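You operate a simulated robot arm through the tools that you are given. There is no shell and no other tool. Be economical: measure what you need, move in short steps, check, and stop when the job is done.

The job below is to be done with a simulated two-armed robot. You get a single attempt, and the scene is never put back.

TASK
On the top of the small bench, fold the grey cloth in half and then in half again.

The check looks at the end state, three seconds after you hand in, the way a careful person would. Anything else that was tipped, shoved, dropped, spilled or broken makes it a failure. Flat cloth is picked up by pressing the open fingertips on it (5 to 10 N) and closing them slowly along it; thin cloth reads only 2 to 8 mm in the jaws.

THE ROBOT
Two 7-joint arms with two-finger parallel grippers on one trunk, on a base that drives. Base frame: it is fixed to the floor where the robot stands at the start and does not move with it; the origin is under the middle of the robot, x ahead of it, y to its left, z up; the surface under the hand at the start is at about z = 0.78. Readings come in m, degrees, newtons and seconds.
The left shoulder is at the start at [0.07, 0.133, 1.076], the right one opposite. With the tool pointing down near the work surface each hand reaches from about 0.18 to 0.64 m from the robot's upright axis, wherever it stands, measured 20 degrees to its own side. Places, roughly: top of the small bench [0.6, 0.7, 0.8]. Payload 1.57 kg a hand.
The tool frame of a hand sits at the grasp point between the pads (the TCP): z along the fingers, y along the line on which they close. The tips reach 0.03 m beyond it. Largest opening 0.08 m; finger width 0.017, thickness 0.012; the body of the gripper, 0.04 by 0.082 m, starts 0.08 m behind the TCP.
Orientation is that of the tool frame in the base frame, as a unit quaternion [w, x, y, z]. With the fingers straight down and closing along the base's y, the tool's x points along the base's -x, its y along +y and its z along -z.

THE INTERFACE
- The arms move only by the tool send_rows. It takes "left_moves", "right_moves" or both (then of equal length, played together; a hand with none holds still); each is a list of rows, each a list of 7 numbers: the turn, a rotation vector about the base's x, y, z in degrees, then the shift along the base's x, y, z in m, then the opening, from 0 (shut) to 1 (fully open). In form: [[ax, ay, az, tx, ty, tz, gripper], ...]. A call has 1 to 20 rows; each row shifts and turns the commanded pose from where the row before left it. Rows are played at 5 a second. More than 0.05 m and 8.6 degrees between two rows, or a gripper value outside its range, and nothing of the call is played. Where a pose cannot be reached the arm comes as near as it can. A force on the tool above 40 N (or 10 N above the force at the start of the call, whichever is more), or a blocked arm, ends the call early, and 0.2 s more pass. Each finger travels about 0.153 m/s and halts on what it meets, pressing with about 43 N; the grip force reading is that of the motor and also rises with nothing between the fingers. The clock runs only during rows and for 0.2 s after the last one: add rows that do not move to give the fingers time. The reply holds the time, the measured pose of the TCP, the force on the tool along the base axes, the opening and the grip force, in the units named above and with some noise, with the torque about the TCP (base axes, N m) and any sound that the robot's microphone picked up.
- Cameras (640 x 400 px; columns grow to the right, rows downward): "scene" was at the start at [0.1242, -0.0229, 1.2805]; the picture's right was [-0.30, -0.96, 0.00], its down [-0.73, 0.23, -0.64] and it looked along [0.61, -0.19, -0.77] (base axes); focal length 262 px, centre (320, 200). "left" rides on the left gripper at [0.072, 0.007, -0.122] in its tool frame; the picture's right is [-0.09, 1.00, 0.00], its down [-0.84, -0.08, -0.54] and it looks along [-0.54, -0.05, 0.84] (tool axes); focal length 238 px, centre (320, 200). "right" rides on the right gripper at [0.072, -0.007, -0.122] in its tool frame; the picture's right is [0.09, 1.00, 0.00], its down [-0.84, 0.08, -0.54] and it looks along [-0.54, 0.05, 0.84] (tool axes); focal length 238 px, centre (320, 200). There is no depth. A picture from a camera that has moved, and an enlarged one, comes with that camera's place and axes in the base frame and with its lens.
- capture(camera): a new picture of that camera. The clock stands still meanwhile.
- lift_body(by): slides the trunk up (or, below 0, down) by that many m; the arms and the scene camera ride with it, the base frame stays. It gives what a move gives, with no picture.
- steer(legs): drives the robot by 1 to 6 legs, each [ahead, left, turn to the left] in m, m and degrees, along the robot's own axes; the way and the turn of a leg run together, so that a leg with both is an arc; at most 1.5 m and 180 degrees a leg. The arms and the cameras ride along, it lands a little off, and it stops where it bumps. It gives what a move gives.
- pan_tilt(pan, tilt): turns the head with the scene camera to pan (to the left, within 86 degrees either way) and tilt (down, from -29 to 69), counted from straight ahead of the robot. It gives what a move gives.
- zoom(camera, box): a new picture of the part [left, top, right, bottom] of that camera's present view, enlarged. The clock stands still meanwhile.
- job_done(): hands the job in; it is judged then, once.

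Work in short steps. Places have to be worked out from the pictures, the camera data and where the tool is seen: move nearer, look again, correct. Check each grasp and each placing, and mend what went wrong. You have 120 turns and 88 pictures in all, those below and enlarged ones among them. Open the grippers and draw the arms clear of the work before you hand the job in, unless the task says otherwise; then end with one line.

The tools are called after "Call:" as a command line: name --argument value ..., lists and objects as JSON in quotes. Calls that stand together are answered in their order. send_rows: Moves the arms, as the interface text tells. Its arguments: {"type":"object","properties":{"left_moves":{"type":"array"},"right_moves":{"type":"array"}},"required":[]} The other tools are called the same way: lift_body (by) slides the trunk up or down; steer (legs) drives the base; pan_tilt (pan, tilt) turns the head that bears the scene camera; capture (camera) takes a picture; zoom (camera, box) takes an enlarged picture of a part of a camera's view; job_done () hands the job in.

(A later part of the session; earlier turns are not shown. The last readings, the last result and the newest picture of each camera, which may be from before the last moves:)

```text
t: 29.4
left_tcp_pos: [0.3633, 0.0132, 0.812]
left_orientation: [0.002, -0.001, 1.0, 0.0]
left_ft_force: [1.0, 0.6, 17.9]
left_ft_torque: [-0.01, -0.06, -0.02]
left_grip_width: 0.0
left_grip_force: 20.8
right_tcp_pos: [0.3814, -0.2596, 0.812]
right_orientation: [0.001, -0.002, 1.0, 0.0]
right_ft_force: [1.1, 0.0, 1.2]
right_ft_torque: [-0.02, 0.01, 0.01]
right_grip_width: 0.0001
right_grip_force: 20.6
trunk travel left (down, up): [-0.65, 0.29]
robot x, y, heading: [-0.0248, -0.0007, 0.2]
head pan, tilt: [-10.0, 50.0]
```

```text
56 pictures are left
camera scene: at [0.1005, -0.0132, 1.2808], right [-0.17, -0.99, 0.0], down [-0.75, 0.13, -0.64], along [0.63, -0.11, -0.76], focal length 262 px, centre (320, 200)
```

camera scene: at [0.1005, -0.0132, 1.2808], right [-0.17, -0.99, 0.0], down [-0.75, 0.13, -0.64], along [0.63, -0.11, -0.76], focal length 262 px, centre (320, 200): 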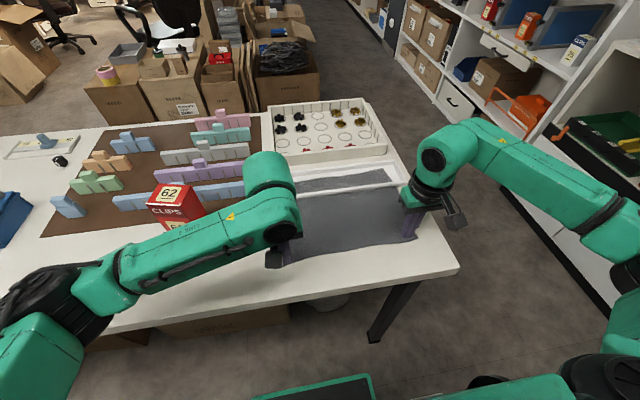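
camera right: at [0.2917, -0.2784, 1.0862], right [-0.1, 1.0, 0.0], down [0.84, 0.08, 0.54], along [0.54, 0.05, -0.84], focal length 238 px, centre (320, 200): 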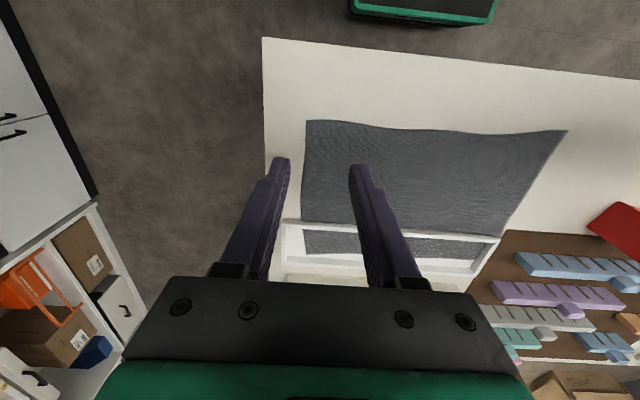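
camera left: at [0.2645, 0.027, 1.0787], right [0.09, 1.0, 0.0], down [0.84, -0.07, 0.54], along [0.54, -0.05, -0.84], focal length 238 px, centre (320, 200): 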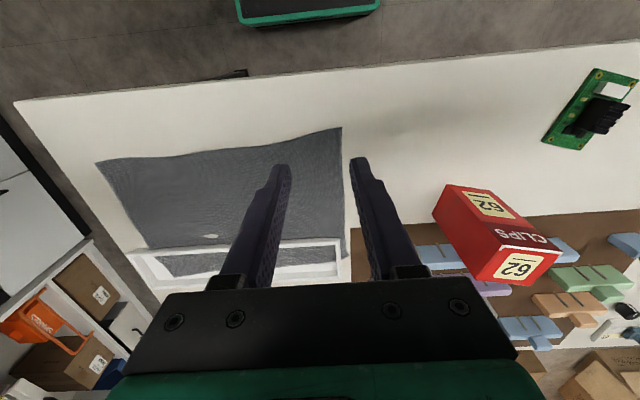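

Widths of 0 mean both slid over the cloth. I'll lift, reopen, and press harder (about 9–10 N) before closing.

Call:
send_rows --left_moves '[[0, 0, 0, 0, 0, 0.012, 0], [0, 0, 0, 0, 0, 0, 0.4], [0, 0, 0, 0, 0, 0, 0.4], [0, 0, 0, 0, 0, -0.008, 0.4], [0, 0, 0, 0, 0, -0.0035, 0.4], [0, 0, 0, 0, 0, 0, 0.4]]' --right_moves '[[0, 0, 0, 0, 0, 0.012, 0], [0, 0, 0, 0, 0, 0, 0.4], [0, 0, 0, 0, 0, 0, 0.4], [0, 0, 0, 0, 0, -0.008, 0.4], [0, 0, 0, 0, 0, -0.0045, 0.4], [0, 0, 0, 0, 0, 0, 0.4]]'

Call:
zoom --camera "left" --box '[200, 80, 440, 230]'

Call:
zoom --camera "right" --box '[200, 80, 440, 230]'

```text
t: 30.8
left_tcp_pos: [0.3648, 0.0146, 0.8122]
left_orientation: [0.001, -0.002, 1.0, 0.0]
left_ft_force: [1.1, -0.7, 2.8]
left_ft_torque: [0.0, -0.01, -0.01]
left_grip_width: 0.0318
left_grip_force: 0.2
right_tcp_pos: [0.3802, -0.2596, 0.8119]
right_orientation: [0.002, -0.002, 1.0, 0.0]
right_ft_force: [1.5, -0.3, 9.1]
right_ft_torque: [0.0, -0.05, 0.0]
right_grip_width: 0.0319
right_grip_force: 0.1
trunk travel left (down, up): [-0.65, 0.29]
robot x, y, heading: [-0.0214, 0.0015, 0.2]
head pan, tilt: [-10.0, 50.0]
```

```text
2.67 times, centred on (320, 155) of left
camera zoom: at [0.2924, 0.0218, 0.9334], right [0.09, 1.0, 0.0], down [0.84, -0.07, 0.54], along [0.54, -0.05, -0.84], focal length 636 px, centre (320, 320)
```

zoom: 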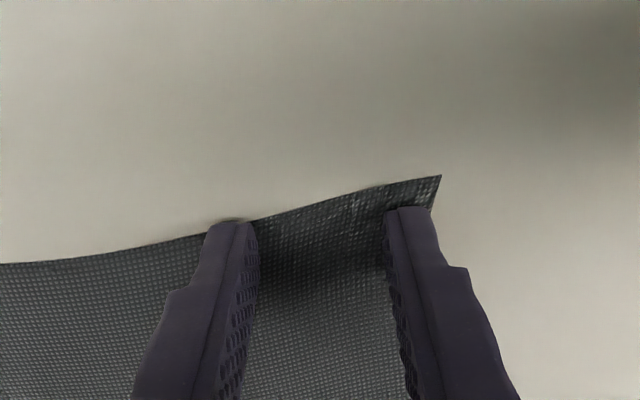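

```text
2.67 times, centred on (320, 155) of right
camera zoom: at [0.3101, -0.2641, 0.934], right [-0.09, 1.0, 0.0], down [0.83, 0.08, 0.54], along [0.54, 0.05, -0.84], focal length 636 px, centre (320, 320)
```

zoom: 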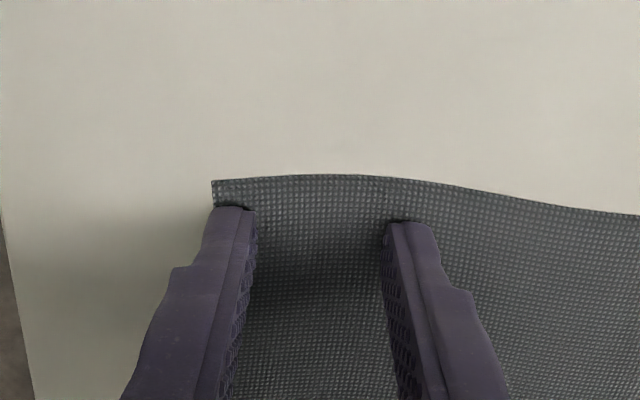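

The left inner finger is at the very edge; I'll shift the left hand 9 mm further in, and press more.

Call:
send_rows --left_moves '[[0, 0, 0, 0, 0, 0.006, 0.4], [0, 0, 0, 0.009, 0, 0, 0.4], [0, 0, 0, 0, 0, -0.006, 0.4], [0, 0, 0, 0, 0, -0.0012, 0.4], [0, 0, 0, 0, 0, 0, 0.4]]'

```text
t: 31.9
left_tcp_pos: [0.3721, 0.0135, 0.8118]
left_orientation: [0.003, -0.002, 1.0, -0.001]
left_ft_force: [-0.6, -0.9, 17.0]
left_ft_torque: [0.09, 0.04, 0.04]
left_grip_width: 0.0321
left_grip_force: 0.0
right_tcp_pos: [0.379, -0.258, 0.8121]
right_orientation: [0.0, -0.002, 1.0, 0.0]
right_ft_force: [2.0, 0.5, 9.7]
right_ft_torque: [0.02, -0.06, 0.01]
right_grip_width: 0.0319
right_grip_force: 0.0
trunk travel left (down, up): [-0.65, 0.29]
robot x, y, heading: [-0.0216, -0.0008, 0.1]
head pan, tilt: [-10.0, 50.0]
```

Left at 17 N, a bit strong; I'll ease it 0.6 mm, then close halfway and look at whether the cloth gathers.

Call:
send_rows --left_moves '[[0, 0, 0, 0, 0, 0.0006, 0.4], [0, 0, 0, 0, 0, 0, 0.37], [0, 0, 0, 0, 0, 0, 0.34], [0, 0, 0, 0, 0, 0, 0.31], [0, 0, 0, 0, 0, 0, 0.28], [0, 0, 0, 0, 0, 0, 0.25], [0, 0, 0, 0, 0, 0, 0.22]]' --right_moves '[[0, 0, 0, 0, 0, 0, 0.4], [0, 0, 0, 0, 0, 0, 0.37], [0, 0, 0, 0, 0, 0, 0.34], [0, 0, 0, 0, 0, 0, 0.31], [0, 0, 0, 0, 0, 0, 0.28], [0, 0, 0, 0, 0, 0, 0.25], [0, 0, 0, 0, 0, 0, 0.22]]'

Call:
zoom --camera "left" --box '[200, 80, 440, 230]'

Call:
zoom --camera "right" --box '[200, 80, 440, 230]'

```text
t: 33.5
left_tcp_pos: [0.3728, 0.0138, 0.8121]
left_orientation: [0.001, -0.002, 1.0, 0.0]
left_ft_force: [-0.1, -0.6, 25.5]
left_ft_torque: [0.0, 0.02, 0.03]
left_grip_width: 0.0149
left_grip_force: 0.2
right_tcp_pos: [0.379, -0.2586, 0.8118]
right_orientation: [0.001, -0.002, 1.0, 0.0]
right_ft_force: [0.1, 0.0, 4.1]
right_ft_torque: [-0.01, 0.0, 0.0]
right_grip_width: 0.0159
right_grip_force: 0.0
trunk travel left (down, up): [-0.65, 0.29]
robot x, y, heading: [-0.0243, 0.0037, 0.2]
head pan, tilt: [-10.0, 50.0]
```

```text
2.67 times, centred on (320, 155) of left
camera zoom: at [0.2992, 0.0215, 0.9331], right [0.09, 1.0, 0.0], down [0.83, -0.07, 0.55], along [0.54, -0.05, -0.84], focal length 636 px, centre (320, 320)
```

zoom: 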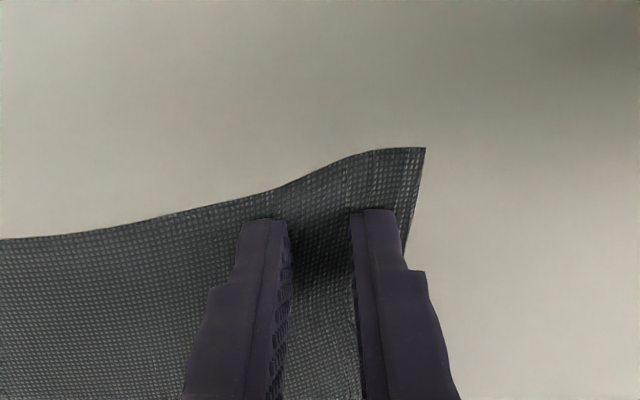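

```text
2.67 times, centred on (320, 155) of right
camera zoom: at [0.3079, -0.2641, 0.9342], right [-0.1, 1.0, 0.0], down [0.83, 0.08, 0.54], along [0.54, 0.05, -0.84], focal length 636 px, centre (320, 320)
```

zoom: 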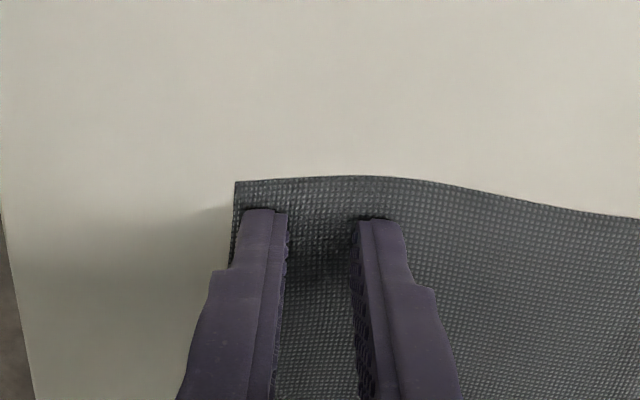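

The edges move in with the fingers, so the cloth is gathering. I'll add a little press on the right and finish closing.

Call:
send_rows --left_moves '[[0, 0, 0, 0, 0, 0, 0.19], [0, 0, 0, 0, 0, 0, 0.16], [0, 0, 0, 0, 0, 0, 0.13], [0, 0, 0, 0, 0, 0, 0.1], [0, 0, 0, 0, 0, 0, 0.07], [0, 0, 0, 0, 0, 0, 0.04], [0, 0, 0, 0, 0, 0, 0], [0, 0, 0, 0, 0, 0, 0]]' --right_moves '[[0, 0, 0, 0, 0, -0.0006, 0.19], [0, 0, 0, 0, 0, 0, 0.16], [0, 0, 0, 0, 0, 0, 0.13], [0, 0, 0, 0, 0, 0, 0.1], [0, 0, 0, 0, 0, 0, 0.07], [0, 0, 0, 0, 0, 0, 0.04], [0, 0, 0, 0, 0, 0, 0], [0, 0, 0, 0, 0, 0, 0]]'

Call:
zoom --camera "left" --box '[200, 80, 440, 230]'

Call:
zoom --camera "right" --box '[200, 80, 440, 230]'

```text
t: 35.4
left_tcp_pos: [0.3713, 0.0159, 0.8103]
left_orientation: [0.002, -0.001, 1.0, 0.0]
left_ft_force: [0.0, 2.4, 25.6]
left_ft_torque: [0.12, 0.05, -0.05]
left_grip_width: 0.0
left_grip_force: 21.7
right_tcp_pos: [0.3794, -0.2573, 0.8125]
right_orientation: [0.002, -0.002, 1.0, 0.0]
right_ft_force: [0.7, -2.4, 10.5]
right_ft_torque: [-0.04, -0.01, 0.01]
right_grip_width: 0.0
right_grip_force: 21.2
trunk travel left (down, up): [-0.65, 0.29]
robot x, y, heading: [-0.023, 0.0031, 0.2]
head pan, tilt: [-10.0, 50.0]
```

```text
2.67 times, centred on (320, 155) of left
camera zoom: at [0.2988, 0.0223, 0.933], right [0.09, 1.0, 0.0], down [0.83, -0.07, 0.55], along [0.54, -0.05, -0.84], focal length 636 px, centre (320, 320)
```

zoom: 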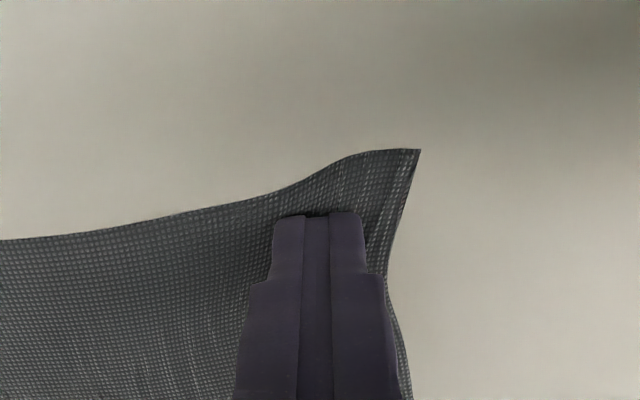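

```text
2.67 times, centred on (320, 155) of right
camera zoom: at [0.3077, -0.2636, 0.934], right [-0.1, 1.0, 0.0], down [0.83, 0.08, 0.55], along [0.54, 0.05, -0.84], focal length 636 px, centre (320, 320)
```

zoom: 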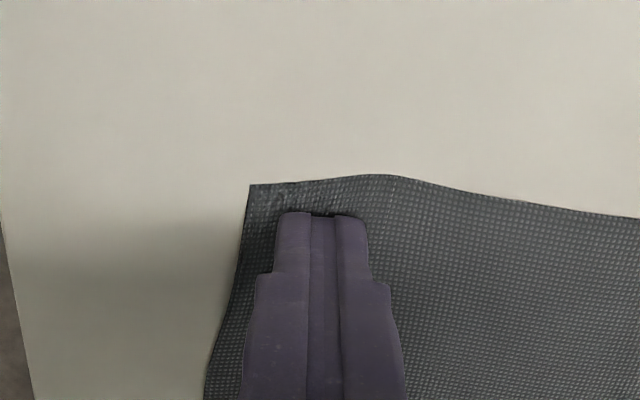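

The fingers slid rather than buckling the short 3 cm strip. I'll retry with the jaws wide open (a longer strip buckles more easily) and a moderate press.

Call:
send_rows --left_moves '[[0, 0, 0, 0, 0, 0.015, 0], [0, 0, 0, 0, -0.015, 0, 0.4], [0, 0, 0, 0, 0, 0, 0.9], [0, 0, 0, 0, 0, -0.01, 0.9], [0, 0, 0, 0, 0, -0.0035, 0.9], [0, 0, 0, 0, 0, 0, 0.9]]' --right_moves '[[0, 0, 0, 0, 0, 0.015, 0], [0, 0, 0, 0, 0.015, 0, 0.4], [0, 0, 0, 0, 0, 0, 0.9], [0, 0, 0, 0, 0, -0.01, 0.9], [0, 0, 0, 0, 0, -0.005, 0.9], [0, 0, 0, 0, 0, 0, 0.9]]'

Call:
zoom --camera "left" --box '[160, 60, 480, 260]'

Call:
zoom --camera "right" --box '[160, 60, 480, 260]'

```text
t: 36.8
left_tcp_pos: [0.3735, -0.0013, 0.8121]
left_orientation: [0.001, -0.002, 1.0, 0.0]
left_ft_force: [-0.2, 0.1, 0.0]
left_ft_torque: [-0.02, 0.0, 0.02]
left_grip_width: 0.0723
left_grip_force: 0.0
right_tcp_pos: [0.3798, -0.2427, 0.8108]
right_orientation: [0.001, -0.002, 1.0, 0.0]
right_ft_force: [2.1, -2.3, 14.0]
right_ft_torque: [0.14, -0.06, -0.02]
right_grip_width: 0.0718
right_grip_force: 0.1
trunk travel left (down, up): [-0.65, 0.29]
robot x, y, heading: [-0.0231, 0.0025, 0.2]
head pan, tilt: [-10.0, 50.0]
```

```text
2.00 times, centred on (320, 160) of left
camera zoom: at [0.3009, 0.0063, 0.9338], right [0.09, 1.0, 0.0], down [0.84, -0.07, 0.54], along [0.54, -0.05, -0.84], focal length 477 px, centre (320, 280)
```

zoom: 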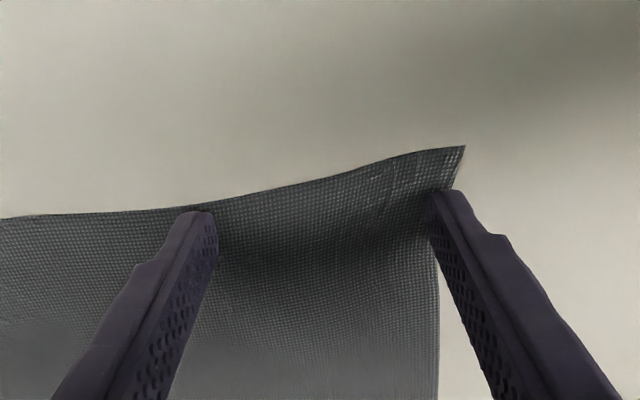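

```text
2.00 times, centred on (320, 160) of right
camera zoom: at [0.3094, -0.2487, 0.9339], right [-0.09, 1.0, 0.0], down [0.83, 0.08, 0.55], along [0.54, 0.05, -0.84], focal length 477 px, centre (320, 280)
```

zoom: 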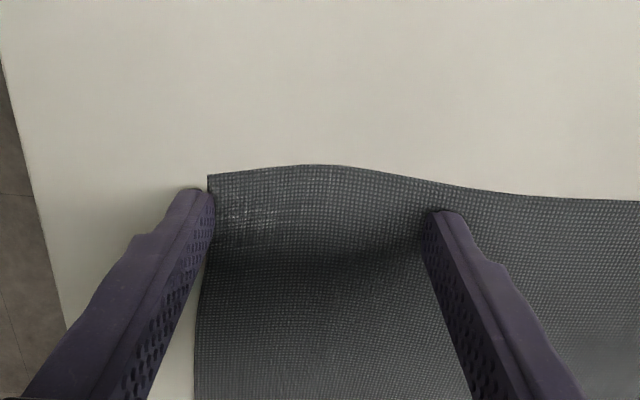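

The outer fingers now stand at the side edges like walls, which should force buckling. I'll press the left down to contact and close both partway.

Call:
send_rows --left_moves '[[0, 0, 0, 0.006, 0.003, 0, 0.9], [0, 0, 0, 0, 0, -0.0012, 0.9], [0, 0, 0, 0, 0, -0.0006, 0.84], [0, 0, 0, 0, 0, 0, 0.78], [0, 0, 0, 0, 0, 0, 0.72], [0, 0, 0, 0, 0, 0, 0.66], [0, 0, 0, 0, 0, 0, 0.6], [0, 0, 0, 0, 0, 0, 0.54], [0, 0, 0, 0, 0, 0, 0.48]]' --right_moves '[[0, 0, 0, 0, 0, 0, 0.9], [0, 0, 0, 0, 0, 0, 0.9], [0, 0, 0, 0, 0, 0, 0.84], [0, 0, 0, 0, 0, 0, 0.78], [0, 0, 0, 0, 0, 0, 0.72], [0, 0, 0, 0, 0, 0, 0.66], [0, 0, 0, 0, 0, 0, 0.6], [0, 0, 0, 0, 0, 0, 0.54], [0, 0, 0, 0, 0, 0, 0.48]]'

Call:
zoom --camera "left" --box '[160, 60, 480, 260]'

Call:
zoom --camera "right" --box '[160, 60, 480, 260]'

```text
t: 38.8
left_tcp_pos: [0.3778, 0.0031, 0.8123]
left_orientation: [0.003, -0.002, 1.0, 0.001]
left_ft_force: [0.4, 0.8, 19.9]
left_ft_torque: [-0.12, 0.02, -0.02]
left_grip_width: 0.0369
left_grip_force: 0.0
right_tcp_pos: [0.3786, -0.2433, 0.8104]
right_orientation: [0.001, -0.001, 1.0, -0.001]
right_ft_force: [-0.5, -0.5, 13.6]
right_ft_torque: [0.21, 0.03, -0.03]
right_grip_width: 0.0375
right_grip_force: 0.1
trunk travel left (down, up): [-0.65, 0.29]
robot x, y, heading: [-0.0209, -0.0058, 0.3]
head pan, tilt: [-10.0, 50.0]
```

```text
2.00 times, centred on (320, 160) of left
camera zoom: at [0.3058, 0.0101, 0.933], right [0.09, 1.0, 0.0], down [0.83, -0.07, 0.55], along [0.54, -0.05, -0.84], focal length 477 px, centre (320, 280)
```

zoom: 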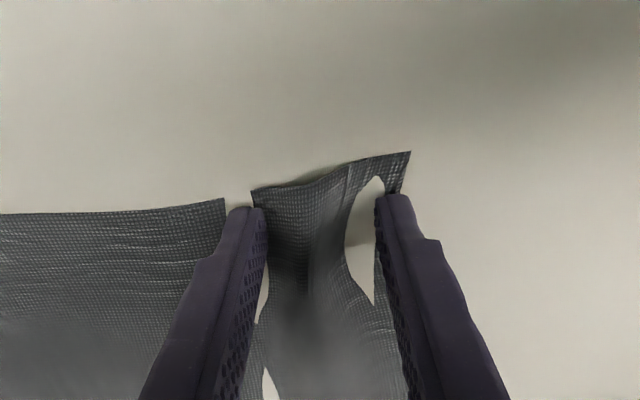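

```text
2.00 times, centred on (320, 160) of right
camera zoom: at [0.307, -0.2489, 0.9339], right [-0.09, 1.0, 0.0], down [0.83, 0.08, 0.54], along [0.54, 0.05, -0.84], focal length 477 px, centre (320, 280)
```

zoom: 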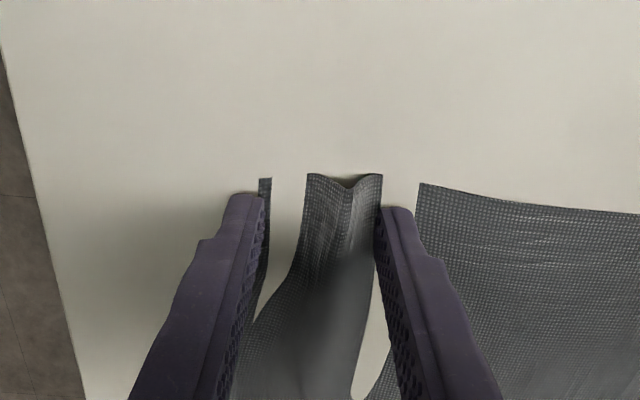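

The cloth is buckling up between the fingers (the white slits are spots pressed below the bench skin in the view). I'll ease the press slightly and close the rest of the way.

Call:
send_rows --left_moves '[[0, 0, 0, 0, 0, 0.001, 0.43], [0, 0, 0, 0, 0, 0, 0.38], [0, 0, 0, 0, 0, 0, 0.33], [0, 0, 0, 0, 0, 0, 0.28], [0, 0, 0, 0, 0, 0, 0.22], [0, 0, 0, 0, 0, 0, 0.16], [0, 0, 0, 0, 0, 0, 0.1], [0, 0, 0, 0, 0, 0, 0.05], [0, 0, 0, 0, 0, 0, 0], [0, 0, 0, 0, 0, 0, 0]]' --right_moves '[[0, 0, 0, 0, 0, 0.0005, 0.43], [0, 0, 0, 0, 0, 0, 0.38], [0, 0, 0, 0, 0, 0, 0.33], [0, 0, 0, 0, 0, 0, 0.28], [0, 0, 0, 0, 0, 0, 0.22], [0, 0, 0, 0, 0, 0, 0.16], [0, 0, 0, 0, 0, 0, 0.1], [0, 0, 0, 0, 0, 0, 0.05], [0, 0, 0, 0, 0, 0, 0], [0, 0, 0, 0, 0, 0, 0]]'

Call:
zoom --camera "left" --box '[160, 60, 480, 260]'

Call:
zoom --camera "right" --box '[160, 60, 480, 260]'

```text
t: 41.0
left_tcp_pos: [0.3785, 0.0019, 0.8116]
left_orientation: [0.001, -0.001, 1.0, -0.001]
left_ft_force: [0.3, -15.7, 1.5]
left_ft_torque: [-0.48, -0.01, -0.03]
left_grip_width: 0.0027
left_grip_force: 24.2
right_tcp_pos: [0.3799, -0.2427, 0.813]
right_orientation: [0.001, -0.002, 1.0, 0.0]
right_ft_force: [0.7, 13.4, 21.8]
right_ft_torque: [0.6, -0.06, -0.03]
right_grip_width: 0.0
right_grip_force: 21.3
trunk travel left (down, up): [-0.65, 0.29]
robot x, y, heading: [-0.0238, 0.0007, 0.4]
head pan, tilt: [-10.0, 50.0]
```

```text
2.00 times, centred on (320, 160) of left
camera zoom: at [0.3062, 0.0098, 0.9338], right [0.09, 1.0, 0.0], down [0.84, -0.07, 0.54], along [0.54, -0.05, -0.84], focal length 477 px, centre (320, 280)
```

zoom: 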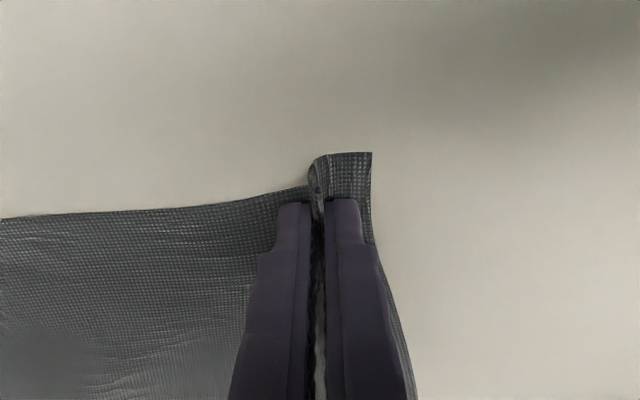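

```text
2.00 times, centred on (320, 160) of right
camera zoom: at [0.3085, -0.2479, 0.935], right [-0.1, 1.0, 0.0], down [0.83, 0.08, 0.55], along [0.54, 0.05, -0.84], focal length 477 px, centre (320, 280)
```

zoom: 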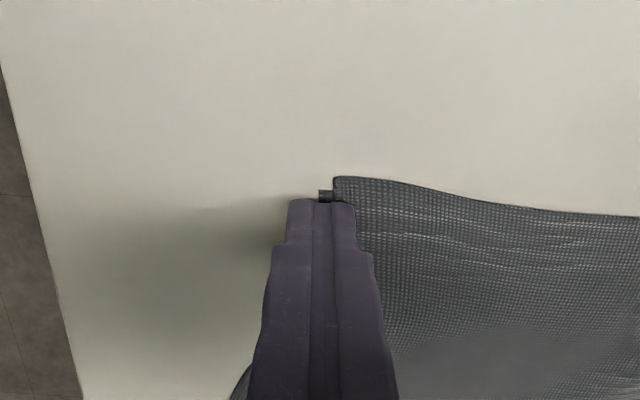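

The left has the cloth (2.7 mm). The right missed, so I'll lift it, reopen wide, and look.

Call:
send_rows --right_moves '[[0, 0, 0, 0, 0, 0.015, 0], [0, 0, 0, 0, 0, 0.01, 0.5], [0, 0, 0, 0, 0, 0, 0.9], [0, 0, 0, 0, 0, 0, 0.9]]'

Call:
zoom --camera "right" --box '[160, 60, 480, 260]'

```text
t: 42.0
left_tcp_pos: [0.3797, 0.0032, 0.8113]
left_orientation: [0.001, -0.002, 1.0, 0.0]
left_ft_force: [1.6, 2.3, 12.6]
left_ft_torque: [0.03, -0.08, -0.01]
left_grip_width: 0.0028
left_grip_force: 24.3
right_tcp_pos: [0.3811, -0.2437, 0.8354]
right_orientation: [0.0, -0.003, 1.0, -0.001]
right_ft_force: [0.7, 0.4, 0.5]
right_ft_torque: [-0.02, 0.01, 0.01]
right_grip_width: 0.0722
right_grip_force: 0.1
trunk travel left (down, up): [-0.65, 0.29]
robot x, y, heading: [-0.0207, 0.0016, 0.1]
head pan, tilt: [-10.0, 50.0]
```

```text
2.00 times, centred on (320, 160) of right
camera zoom: at [0.3102, -0.2488, 0.9586], right [-0.1, 1.0, 0.0], down [0.84, 0.08, 0.54], along [0.54, 0.05, -0.84], focal length 477 px, centre (320, 280)
```

zoom: 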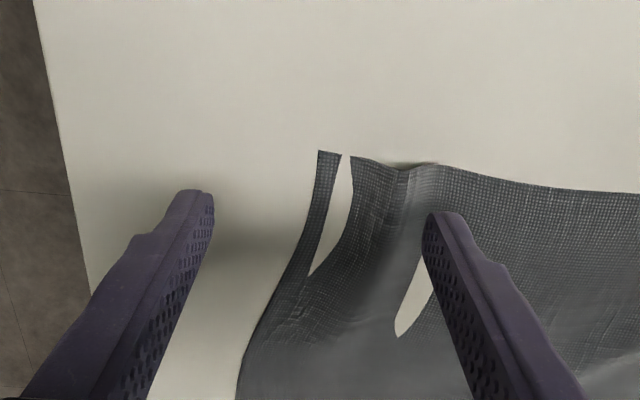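

A raised ridge of cloth stands at about y −0.21. I'll centre the right hand on it with a 5 cm opening, press and close.

Call:
send_rows --right_moves '[[0, 0, 0, 0.001, 0.032, 0, 0.6], [0, 0, 0, 0, 0, -0.012, 0.6], [0, 0, 0, 0, 0, -0.0105, 0.6], [0, 0, 0, 0, 0, -0.001, 0.6], [0, 0, 0, 0, 0, 0, 0.6]]'

Call:
zoom --camera "right" --box '[160, 60, 480, 260]'

```text
t: 43.1
left_tcp_pos: [0.3797, 0.0008, 0.8121]
left_orientation: [0.001, -0.001, 1.0, 0.0]
left_ft_force: [0.0, 0.7, 12.9]
left_ft_torque: [-0.04, 0.0, 0.0]
left_grip_width: 0.0027
left_grip_force: 24.0
right_tcp_pos: [0.3807, -0.212, 0.8129]
right_orientation: [0.001, -0.001, 1.0, -0.001]
right_ft_force: [0.1, 0.3, 0.3]
right_ft_torque: [0.02, -0.03, 0.0]
right_grip_width: 0.048
right_grip_force: 0.2
trunk travel left (down, up): [-0.65, 0.29]
robot x, y, heading: [-0.0218, 0.0013, 0.2]
head pan, tilt: [-10.0, 50.0]
```

```text
2.00 times, centred on (320, 160) of right
camera zoom: at [0.3099, -0.2173, 0.9349], right [-0.1, 1.0, 0.0], down [0.84, 0.08, 0.54], along [0.54, 0.05, -0.84], focal length 477 px, centre (320, 280)
```

zoom: 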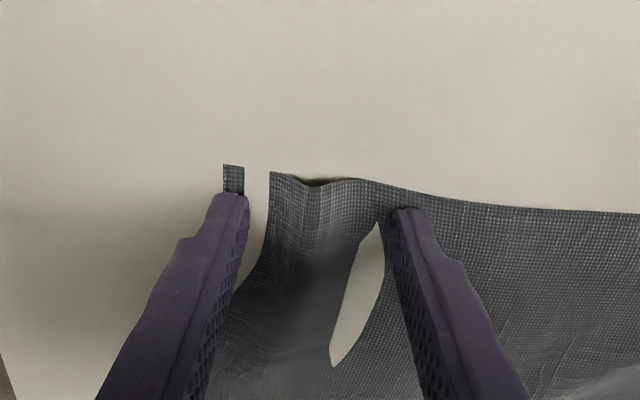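

Centred on the ridge. Press about 1.5 mm and close.

Call:
send_rows --right_moves '[[0, 0, 0, 0, 0, -0.0015, 0.6], [0, 0, 0, 0, 0, 0, 0.54], [0, 0, 0, 0, 0, 0, 0.48], [0, 0, 0, 0, 0, 0, 0.42], [0, 0, 0, 0, 0, 0, 0.36], [0, 0, 0, 0, 0, 0, 0.3], [0, 0, 0, 0, 0, 0, 0.24], [0, 0, 0, 0, 0, 0, 0.18], [0, 0, 0, 0, 0, 0, 0.12], [0, 0, 0, 0, 0, 0, 0.06], [0, 0, 0, 0, 0, 0, 0], [0, 0, 0, 0, 0, 0, 0]]'

Call:
zoom --camera "right" --box '[160, 60, 480, 260]'

```text
t: 45.8
left_tcp_pos: [0.3793, 0.0018, 0.8122]
left_orientation: [0.001, -0.001, 1.0, -0.001]
left_ft_force: [1.1, -4.6, 7.7]
left_ft_torque: [-0.13, -0.03, -0.02]
left_grip_width: 0.0028
left_grip_force: 24.0
right_tcp_pos: [0.3811, -0.2104, 0.8122]
right_orientation: [0.0, -0.001, 1.0, -0.001]
right_ft_force: [-0.2, 5.2, 9.7]
right_ft_torque: [0.16, 0.0, 0.0]
right_grip_width: 0.0026
right_grip_force: 24.1
trunk travel left (down, up): [-0.65, 0.29]
robot x, y, heading: [-0.0233, -0.0007, 0.2]
head pan, tilt: [-10.0, 50.0]
```

```text
2.00 times, centred on (320, 160) of right
camera zoom: at [0.3103, -0.2167, 0.9341], right [-0.1, 1.0, 0.0], down [0.84, 0.08, 0.54], along [0.54, 0.05, -0.84], focal length 477 px, centre (320, 280)
```

zoom: 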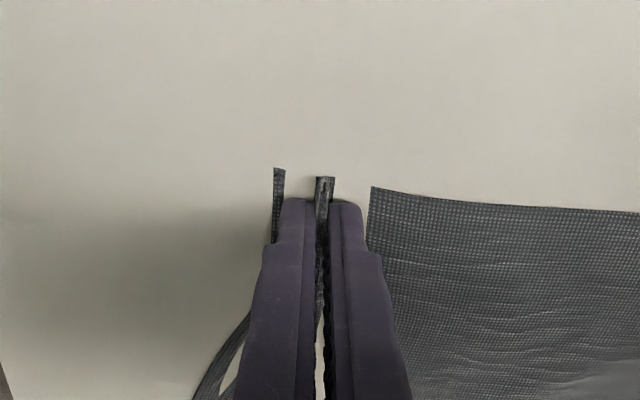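

Both hands now hold the near edge (2.8 and 2.6 mm). I'll lift 2.5 cm, spread slightly, and start drawing back 3 cm while watching forces.

Call:
send_rows --left_moves '[[0, 0, 0, 0, 0, 0.01, 0], [0, 0, 0, 0, 0.004, 0.015, 0], [0, 0, 0, -0.01, 0.004, 0, 0], [0, 0, 0, -0.01, 0, 0, 0], [0, 0, 0, -0.01, 0, 0, 0], [0, 0, 0, 0, 0, 0, 0]]' --right_moves '[[0, 0, 0, 0, 0, 0.01, 0], [0, 0, 0, 0, -0.004, 0.015, 0], [0, 0, 0, -0.01, -0.004, 0, 0], [0, 0, 0, -0.01, 0, 0, 0], [0, 0, 0, -0.01, 0, 0, 0], [0, 0, 0, 0, 0, 0, 0]]'

Call:
capture --camera "scene"

```text
t: 46.9
left_tcp_pos: [0.365, 0.005, 0.8358]
left_orientation: [0.004, -0.005, 1.0, -0.01]
left_ft_force: [19.7, -20.0, -1.9]
left_ft_torque: [-0.64, -0.48, -0.05]
left_grip_width: 0.0031
left_grip_force: 24.2
right_tcp_pos: [0.3695, -0.214, 0.8352]
right_orientation: [0.008, -0.004, 1.0, 0.008]
right_ft_force: [16.7, 20.0, -2.7]
right_ft_torque: [0.58, -0.48, 0.06]
right_grip_width: 0.0028
right_grip_force: 23.9
trunk travel left (down, up): [-0.65, 0.29]
robot x, y, heading: [-0.019, 0.0027, 0.1]
head pan, tilt: [-10.0, 50.0]
stopped in row 5 (left hand): the force on the tool passed its limit at 41 N (the readings are from after the stop); the commanded pose is now the measured one
```

```text
40 pictures are left
camera scene: at [0.111, -0.0132, 1.2797], right [-0.17, -0.99, 0.0], down [-0.76, 0.13, -0.64], along [0.63, -0.11, -0.77], focal length 262 px, centre (320, 200)
```

scene: 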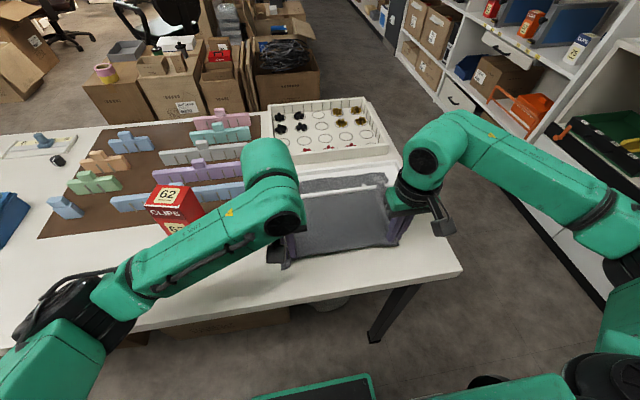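

Tension is high: 20 N across y (already taut) and ~18 N in x, so the cloth drags at the frame. I'll relax y by 4 mm each and zoom in on the frame.

Call:
send_rows --left_moves '[[0, 0, 0, 0.003, -0.005, 0, 0], [0, 0, 0, 0, 0, 0, 0]]' --right_moves '[[0, 0, 0, 0.003, 0.005, 0, 0], [0, 0, 0, 0, 0, 0, 0]]'

Call:
zoom --camera "scene" --box '[256, 150, 448, 270]'

```text
t: 47.5
left_tcp_pos: [0.3691, 0.003, 0.8349]
left_orientation: [0.001, -0.003, 1.0, -0.006]
left_ft_force: [12.8, -6.7, -0.8]
left_ft_torque: [-0.22, -0.29, -0.02]
left_grip_width: 0.0027
left_grip_force: 23.6
right_tcp_pos: [0.3704, -0.2124, 0.8337]
right_orientation: [0.005, -0.003, 1.0, 0.004]
right_ft_force: [13.6, 7.1, -2.0]
right_ft_torque: [0.22, -0.34, 0.01]
right_grip_width: 0.0027
right_grip_force: 24.4
trunk travel left (down, up): [-0.65, 0.29]
robot x, y, heading: [-0.0234, -0.0012, 0.2]
head pan, tilt: [-10.0, 50.0]
```

```text
3.33 times, centred on (352, 210) of scene
camera zoom: at [0.1102, -0.0133, 1.2797], right [-0.17, -0.99, 0.0], down [-0.76, 0.13, -0.64], along [0.63, -0.11, -0.77], focal length 872 px, centre (213, 167)
```

zoom: 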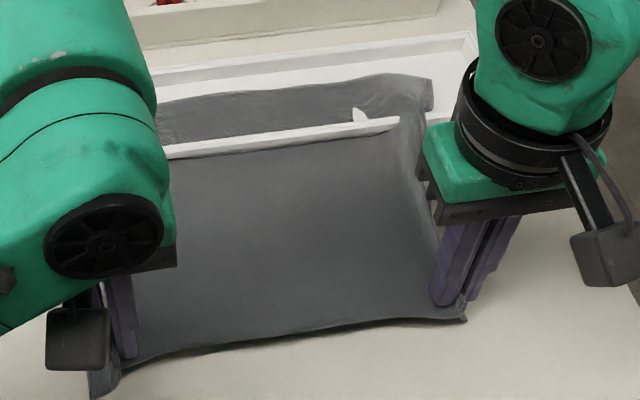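

The wall simply pierces the cloth's resting line, and the right part has already come over it as the edge rose. So lifting the cloth up and over is the way out: I'll raise both hands ~0.16 m, drifting forward.

Call:
send_rows --left_moves '[[0, 0, 0, 0.01, 0, 0.02, 0], [0, 0, 0, 0.01, 0, 0.02, 0], [0, 0, 0, 0.01, 0, 0.02, 0], [0, 0, 0, 0.01, 0, 0.02, 0], [0, 0, 0, 0.01, 0, 0.02, 0], [0, 0, 0, 0.01, 0, 0.02, 0], [0, 0, 0, 0.01, 0, 0.02, 0], [0, 0, 0, 0.01, 0, 0.02, 0], [0, 0, 0, 0, 0, 0, 0]]' --right_moves '[[0, 0, 0, 0.01, 0, 0.02, 0], [0, 0, 0, 0.01, 0, 0.02, 0], [0, 0, 0, 0.01, 0, 0.02, 0], [0, 0, 0, 0.01, 0, 0.02, 0], [0, 0, 0, 0.01, 0, 0.02, 0], [0, 0, 0, 0.01, 0, 0.02, 0], [0, 0, 0, 0.01, 0, 0.02, 0], [0, 0, 0, 0.01, 0, 0.02, 0], [0, 0, 0, 0, 0, 0, 0]]'

Call:
capture --camera "scene"

```text
t: 49.5
left_tcp_pos: [0.4548, 0.0012, 0.9897]
left_orientation: [-0.003, -0.004, 1.0, -0.006]
left_ft_force: [11.7, -3.6, -27.7]
left_ft_torque: [-0.15, -0.36, 0.0]
left_grip_width: 0.0023
left_grip_force: 23.8
right_tcp_pos: [0.457, -0.2111, 0.992]
right_orientation: [-0.001, -0.003, 1.0, 0.005]
right_ft_force: [9.9, 4.5, -24.6]
right_ft_torque: [0.14, -0.34, -0.12]
right_grip_width: 0.0022
right_grip_force: 23.6
trunk travel left (down, up): [-0.65, 0.29]
robot x, y, heading: [-0.0212, 0.0029, 0.3]
head pan, tilt: [-10.0, 50.0]
```

```text
38 pictures are left
camera scene: at [0.1186, -0.015, 1.2784], right [-0.17, -0.99, 0.0], down [-0.76, 0.13, -0.63], along [0.62, -0.11, -0.77], focal length 262 px, centre (320, 200)
```

scene: 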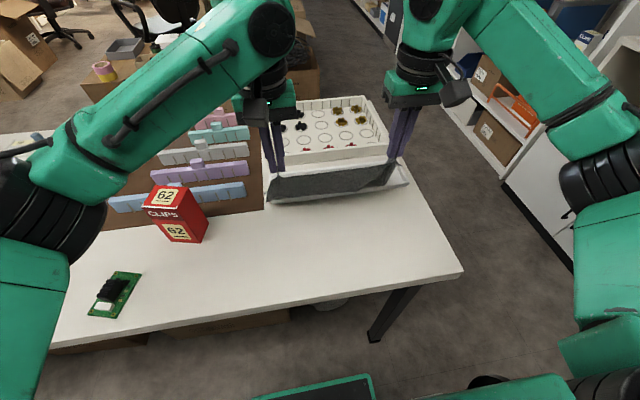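

The near part is now upright, but 25 N per hand pulls down: the far strip is still caught inside the frame. Zooming before going on.

Call:
zoom --camera "scene" --box '[250, 130, 426, 240]'

Call:
capture --camera "left"

```text
3.64 times, centred on (338, 185) of scene
camera zoom: at [0.1186, -0.015, 1.2784], right [-0.17, -0.99, 0.0], down [-0.76, 0.13, -0.63], along [0.62, -0.11, -0.77], focal length 951 px, centre (254, 254)
```

zoom: 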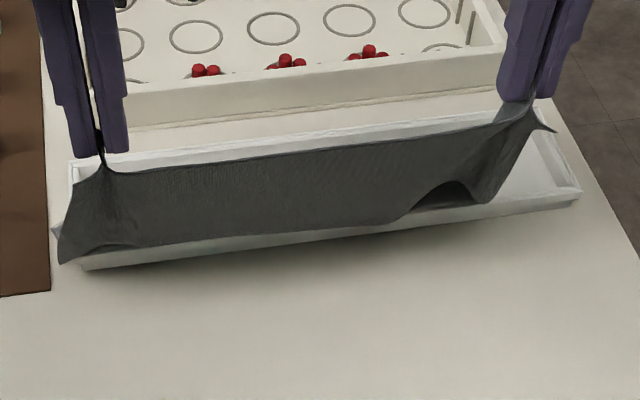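

```text
36 pictures are left
camera left: at [0.3832, 0.0101, 1.1119], right [0.09, 1.0, -0.01], down [0.84, -0.07, 0.54], along [0.53, -0.06, -0.84], focal length 238 px, centre (320, 200)
```

left: 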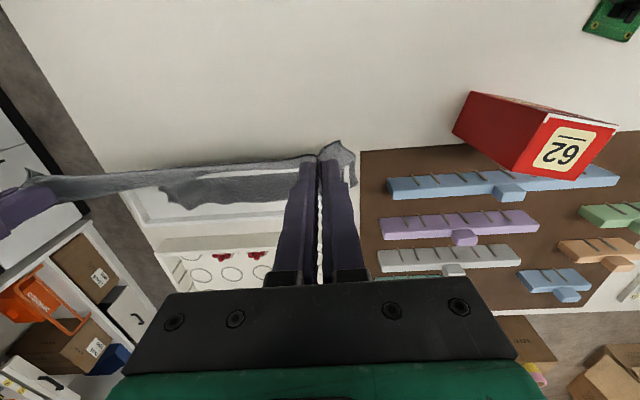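

Pulling slantwise presses the far strip against the wall's inner face. I'll drive 0.07 m ahead so the hands are straight above the wall, which should relieve it.

Call:
steer --legs '[[0.07, 0, 0]]'

Call:
zoom --camera "scene" --box '[240, 150, 448, 280]'

```text
t: 50.5
left_tcp_pos: [0.5125, 0.002, 0.9955]
left_orientation: [0.003, -0.003, 1.0, -0.005]
left_ft_force: [0.1, -1.3, -8.1]
left_ft_torque: [-0.05, 0.11, 0.02]
left_grip_width: 0.0023
left_grip_force: 23.8
right_tcp_pos: [0.5171, -0.2112, 0.996]
right_orientation: [0.006, -0.004, 1.0, 0.004]
right_ft_force: [-0.6, -0.1, -7.5]
right_ft_torque: [0.03, 0.08, -0.01]
right_grip_width: 0.0023
right_grip_force: 23.6
trunk travel left (down, up): [-0.65, 0.29]
robot x, y, heading: [0.0487, 0.0003, 0.1]
head pan, tilt: [-10.0, 50.0]
```

```text
3.08 times, centred on (344, 215) of scene
camera zoom: at [0.1748, -0.0137, 1.2802], right [-0.17, -0.99, 0.0], down [-0.76, 0.13, -0.64], along [0.63, -0.11, -0.77], focal length 805 px, centre (246, 154)
```

zoom: 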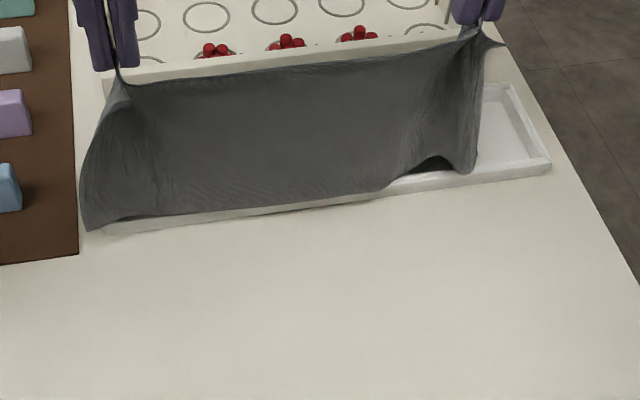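

Tension dropped to 8 N and the frame hasn't moved. Now I'll lift straight up 4 cm in small rows.

Call:
send_rows --left_moves '[[0, 0, 0, 0.004, 0, 0.01, 0], [0, 0, 0, 0.004, 0, 0.01, 0], [0, 0, 0, 0.003, 0, 0.01, 0], [0, 0, 0, 0, 0, 0.01, 0], [0, 0, 0, 0, 0, 0, 0]]' --right_moves '[[0, 0, 0, 0.004, 0, 0.01, 0], [0, 0, 0, 0.004, 0, 0.01, 0], [0, 0, 0, 0.003, 0, 0.01, 0], [0, 0, 0, 0, 0, 0.01, 0], [0, 0, 0, 0, 0, 0, 0]]'

Call:
zoom --camera "scene" --box '[240, 130, 448, 260]'

```text
t: 51.7
left_tcp_pos: [0.5261, 0.0032, 1.0366]
left_orientation: [0.003, -0.004, 1.0, -0.007]
left_ft_force: [0.2, -0.7, 0.2]
left_ft_torque: [-0.02, 0.05, 0.0]
left_grip_width: 0.0
left_grip_force: 21.6
right_tcp_pos: [0.5271, -0.2106, 1.0365]
right_orientation: [0.005, -0.002, 1.0, 0.005]
right_ft_force: [0.7, 1.5, -3.9]
right_ft_torque: [0.07, -0.03, 0.0]
right_grip_width: 0.0024
right_grip_force: 23.6
trunk travel left (down, up): [-0.65, 0.29]
robot x, y, heading: [0.0489, 0.0008, 0.0]
head pan, tilt: [-10.0, 50.0]
```

```text
3.08 times, centred on (344, 195) of scene
camera zoom: at [0.1758, -0.0131, 1.2803], right [-0.17, -0.99, 0.0], down [-0.76, 0.13, -0.64], along [0.63, -0.11, -0.77], focal length 805 px, centre (246, 215)
```

zoom: 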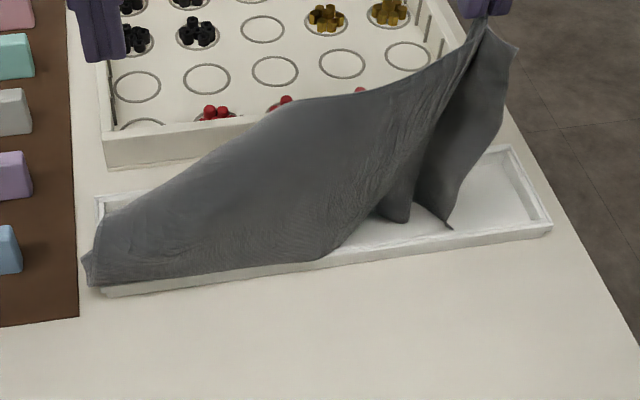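

The left grip slipped off, but the right side is already clear of the wall. I'll peel the rest out like a zipper with the right hand (up and to the left), moving the left hand out of the way.

Call:
send_rows --left_moves '[[0, 0, 0, -0.02, 0.03, 0, 0.3], [0, 0, 0, -0.02, 0.03, 0, 0.3], [0, 0, 0, -0.02, 0.03, 0, 0.3], [0, 0, 0, 0, 0.03, 0, 0.3], [0, 0, 0, 0, 0, 0, 0.3], [0, 0, 0, 0, 0, 0, 0.3]]' --right_moves '[[0, 0, 0, 0, 0.01, 0.015, 0], [0, 0, 0, 0, 0.015, 0.015, 0], [0, 0, 0, 0, 0.015, 0.015, 0], [0, 0, 0, 0, 0.015, 0.015, 0], [0, 0, 0, 0, 0.015, 0.01, 0], [0, 0, 0, 0, 0, 0, 0]]'

Call:
zoom --camera "scene" --box '[240, 110, 448, 240]'

```text
t: 53.1
left_tcp_pos: [0.4624, 0.1229, 1.0362]
left_orientation: [0.004, -0.002, 1.0, -0.006]
left_ft_force: [0.0, -0.4, -0.1]
left_ft_torque: [0.01, 0.01, -0.02]
left_grip_width: 0.0238
left_grip_force: 0.2
right_tcp_pos: [0.5262, -0.1405, 1.1061]
right_orientation: [0.007, -0.002, 1.0, 0.005]
right_ft_force: [0.3, 0.2, -0.6]
right_ft_torque: [0.03, 0.0, 0.01]
right_grip_width: 0.0021
right_grip_force: 23.5
trunk travel left (down, up): [-0.65, 0.29]
robot x, y, heading: [0.0435, -0.0002, 0.2]
head pan, tilt: [-10.0, 50.0]
```

```text
3.08 times, centred on (344, 175) of scene
camera zoom: at [0.1724, -0.0134, 1.2806], right [-0.17, -0.99, 0.0], down [-0.75, 0.13, -0.64], along [0.63, -0.11, -0.77], focal length 805 px, centre (246, 277)
```

zoom: 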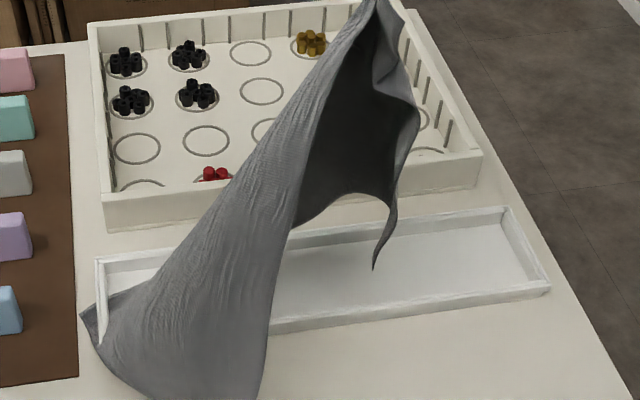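

The cloth is now essentially free of the tray, hanging from its near-right corner. I'll look at the whole scene to see how the remaining corners lie.

Call:
capture --camera "scene"

Call:
capture --camera "left"

```text
32 pictures are left
camera scene: at [0.1724, -0.0134, 1.2806], right [-0.17, -0.99, 0.0], down [-0.75, 0.13, -0.64], along [0.63, -0.11, -0.77], focal length 262 px, centre (320, 200)
```

scene: 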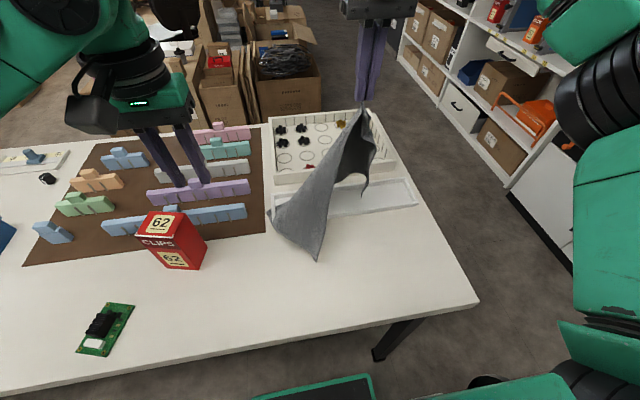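

```text
31 pictures are left
camera left: at [0.3904, 0.1317, 1.1571], right [0.09, 1.0, -0.01], down [0.83, -0.07, 0.55], along [0.55, -0.06, -0.84], focal length 238 px, centre (320, 200)
```

left: 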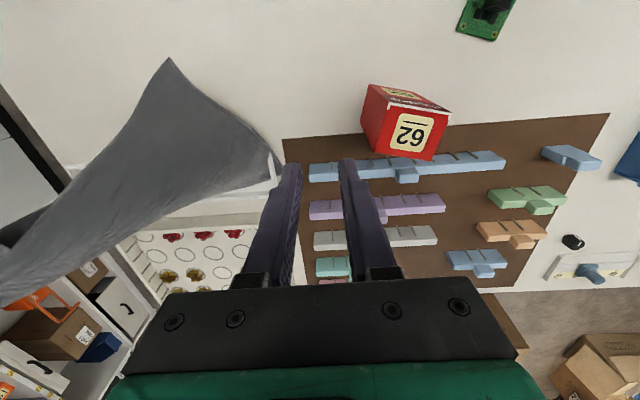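

The near-left corner is on the bench at about (0.42, −0.05); the far-left corner is just at the tray's corner. I'll carry the right hand back and down toward (0.31, −0.28) to lay the cloth out on the clear bench.

Call:
send_rows --right_moves '[[0, 0, 0, -0.02, 0, 0, 0], [0, 0, 0, -0.02, 0, 0, 0], [0, 0, 0, -0.02, -0.005, 0, 0], [0, 0, 0, -0.02, -0.01, -0.01, 0], [0, 0, 0, -0.02, -0.012, -0.015, 0], [0, 0, 0, -0.02, -0.012, -0.02, 0], [0, 0, 0, -0.02, -0.012, -0.02, 0], [0, 0, 0, -0.02, -0.012, -0.02, 0], [0, 0, 0, -0.015, -0.012, -0.02, 0], [0, 0, 0, -0.01, -0.012, -0.02, 0], [0, 0, 0, 0, 0, 0, 0]]'

Call:
capture --camera "scene"

```text
t: 55.5
left_tcp_pos: [0.4638, 0.1238, 1.036]
left_orientation: [0.004, -0.002, 1.0, -0.007]
left_ft_force: [0.4, -0.2, 0.5]
left_ft_torque: [-0.02, 0.02, -0.01]
left_grip_width: 0.024
left_grip_force: 0.1
right_tcp_pos: [0.3394, -0.2275, 0.9815]
right_orientation: [0.006, -0.004, 1.0, 0.003]
right_ft_force: [0.4, 1.7, -0.6]
right_ft_torque: [0.01, -0.06, 0.01]
right_grip_width: 0.0021
right_grip_force: 22.9
trunk travel left (down, up): [-0.65, 0.29]
robot x, y, heading: [0.0459, 0.0018, 0.2]
head pan, tilt: [-10.0, 50.0]
```

```text
30 pictures are left
camera scene: at [0.1732, -0.0123, 1.2804], right [-0.17, -0.99, 0.0], down [-0.76, 0.13, -0.64], along [0.63, -0.11, -0.77], focal length 262 px, centre (320, 200)
```

scene: 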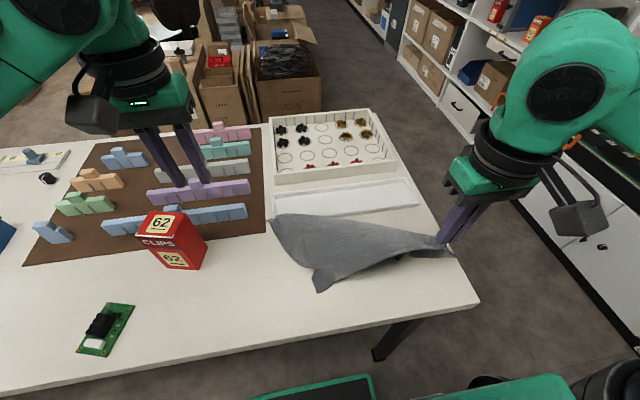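

Tray is clear and unmoved. Now lowering the corner to the bench around (0.31, −0.27).

Call:
send_rows --right_moves '[[0, 0, 0, -0.002, -0.004, -0.02, 0], [0, 0, 0, -0.002, -0.004, -0.02, 0], [0, 0, 0, -0.003, -0.005, -0.02, 0], [0, 0, 0, -0.004, -0.006, -0.02, 0], [0, 0, 0, -0.004, -0.006, -0.02, 0], [0, 0, 0, -0.004, -0.006, -0.02, 0], [0, 0, 0, -0.004, -0.006, -0.02, 0], [0, 0, 0, -0.004, -0.006, -0.018, 0], [0, 0, 0, 0, 0, 0, 0]]'

Call:
zoom --camera "scene" --box '[230, 160, 518, 340]'

```text
t: 57.5
left_tcp_pos: [0.4625, 0.125, 1.0366]
left_orientation: [0.003, -0.003, 1.0, -0.008]
left_ft_force: [0.9, -0.4, 0.4]
left_ft_torque: [0.0, -0.01, 0.03]
left_grip_width: 0.0239
left_grip_force: 0.0
right_tcp_pos: [0.3135, -0.2671, 0.8236]
right_orientation: [0.007, -0.004, 1.0, 0.003]
right_ft_force: [0.7, 3.7, 8.6]
right_ft_torque: [0.21, -0.04, 0.0]
right_grip_width: 0.002
right_grip_force: 23.9
trunk travel left (down, up): [-0.65, 0.29]
robot x, y, heading: [0.0495, 0.0034, 0.0]
head pan, tilt: [-10.0, 50.0]
```

```text
2.22 times, centred on (374, 250) of scene
camera zoom: at [0.172, -0.0112, 1.2806], right [-0.17, -0.99, 0.0], down [-0.75, 0.13, -0.64], along [0.63, -0.11, -0.77], focal length 581 px, centre (200, 89)
```

zoom: 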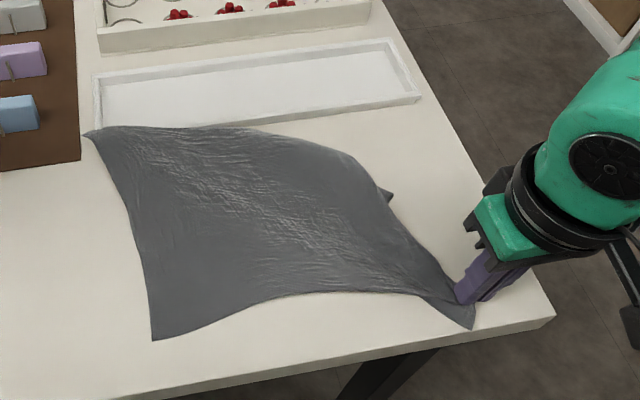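

Very good: laid mostly flat, only the far-right corner is tucked under at upper right. I'll release the right hand and lift away to look.

Call:
send_rows --right_moves '[[0, 0, 0, 0, 0, 0, 0.15], [0, 0, 0, 0, 0, 0, 0.35], [0, 0, 0, 0, 0, 0.02, 0.4], [0, 0, 0, 0, 0, 0.04, 0.4], [0, 0, 0, 0, -0.02, 0.04, 0.4], [0, 0, 0, 0, -0.03, 0.03, 0.4], [0, 0, 0, 0, 0, 0, 0.4]]'

Call:
zoom --camera "scene" --box '[230, 160, 518, 340]'

```text
t: 59.1
left_tcp_pos: [0.4628, 0.1237, 1.0359]
left_orientation: [0.003, -0.004, 1.0, -0.008]
left_ft_force: [-1.0, 0.0, -0.7]
left_ft_torque: [0.03, -0.02, 0.0]
left_grip_width: 0.0242
left_grip_force: 0.1
right_tcp_pos: [0.3153, -0.3205, 0.9518]
right_orientation: [0.006, -0.004, 1.0, 0.005]
right_ft_force: [0.4, 0.0, 0.1]
right_ft_torque: [0.01, 0.0, 0.0]
right_grip_width: 0.0319
right_grip_force: 0.0
trunk travel left (down, up): [-0.65, 0.29]
robot x, y, heading: [0.0467, -0.0004, 0.5]
head pan, tilt: [-10.0, 50.0]
```

```text
2.22 times, centred on (374, 250) of scene
camera zoom: at [0.1729, -0.0126, 1.2804], right [-0.17, -0.99, 0.0], down [-0.76, 0.13, -0.64], along [0.63, -0.11, -0.77], focal length 581 px, centre (200, 89)
```

zoom: 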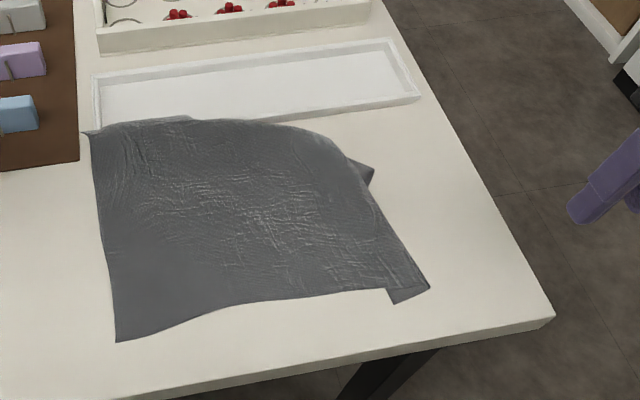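

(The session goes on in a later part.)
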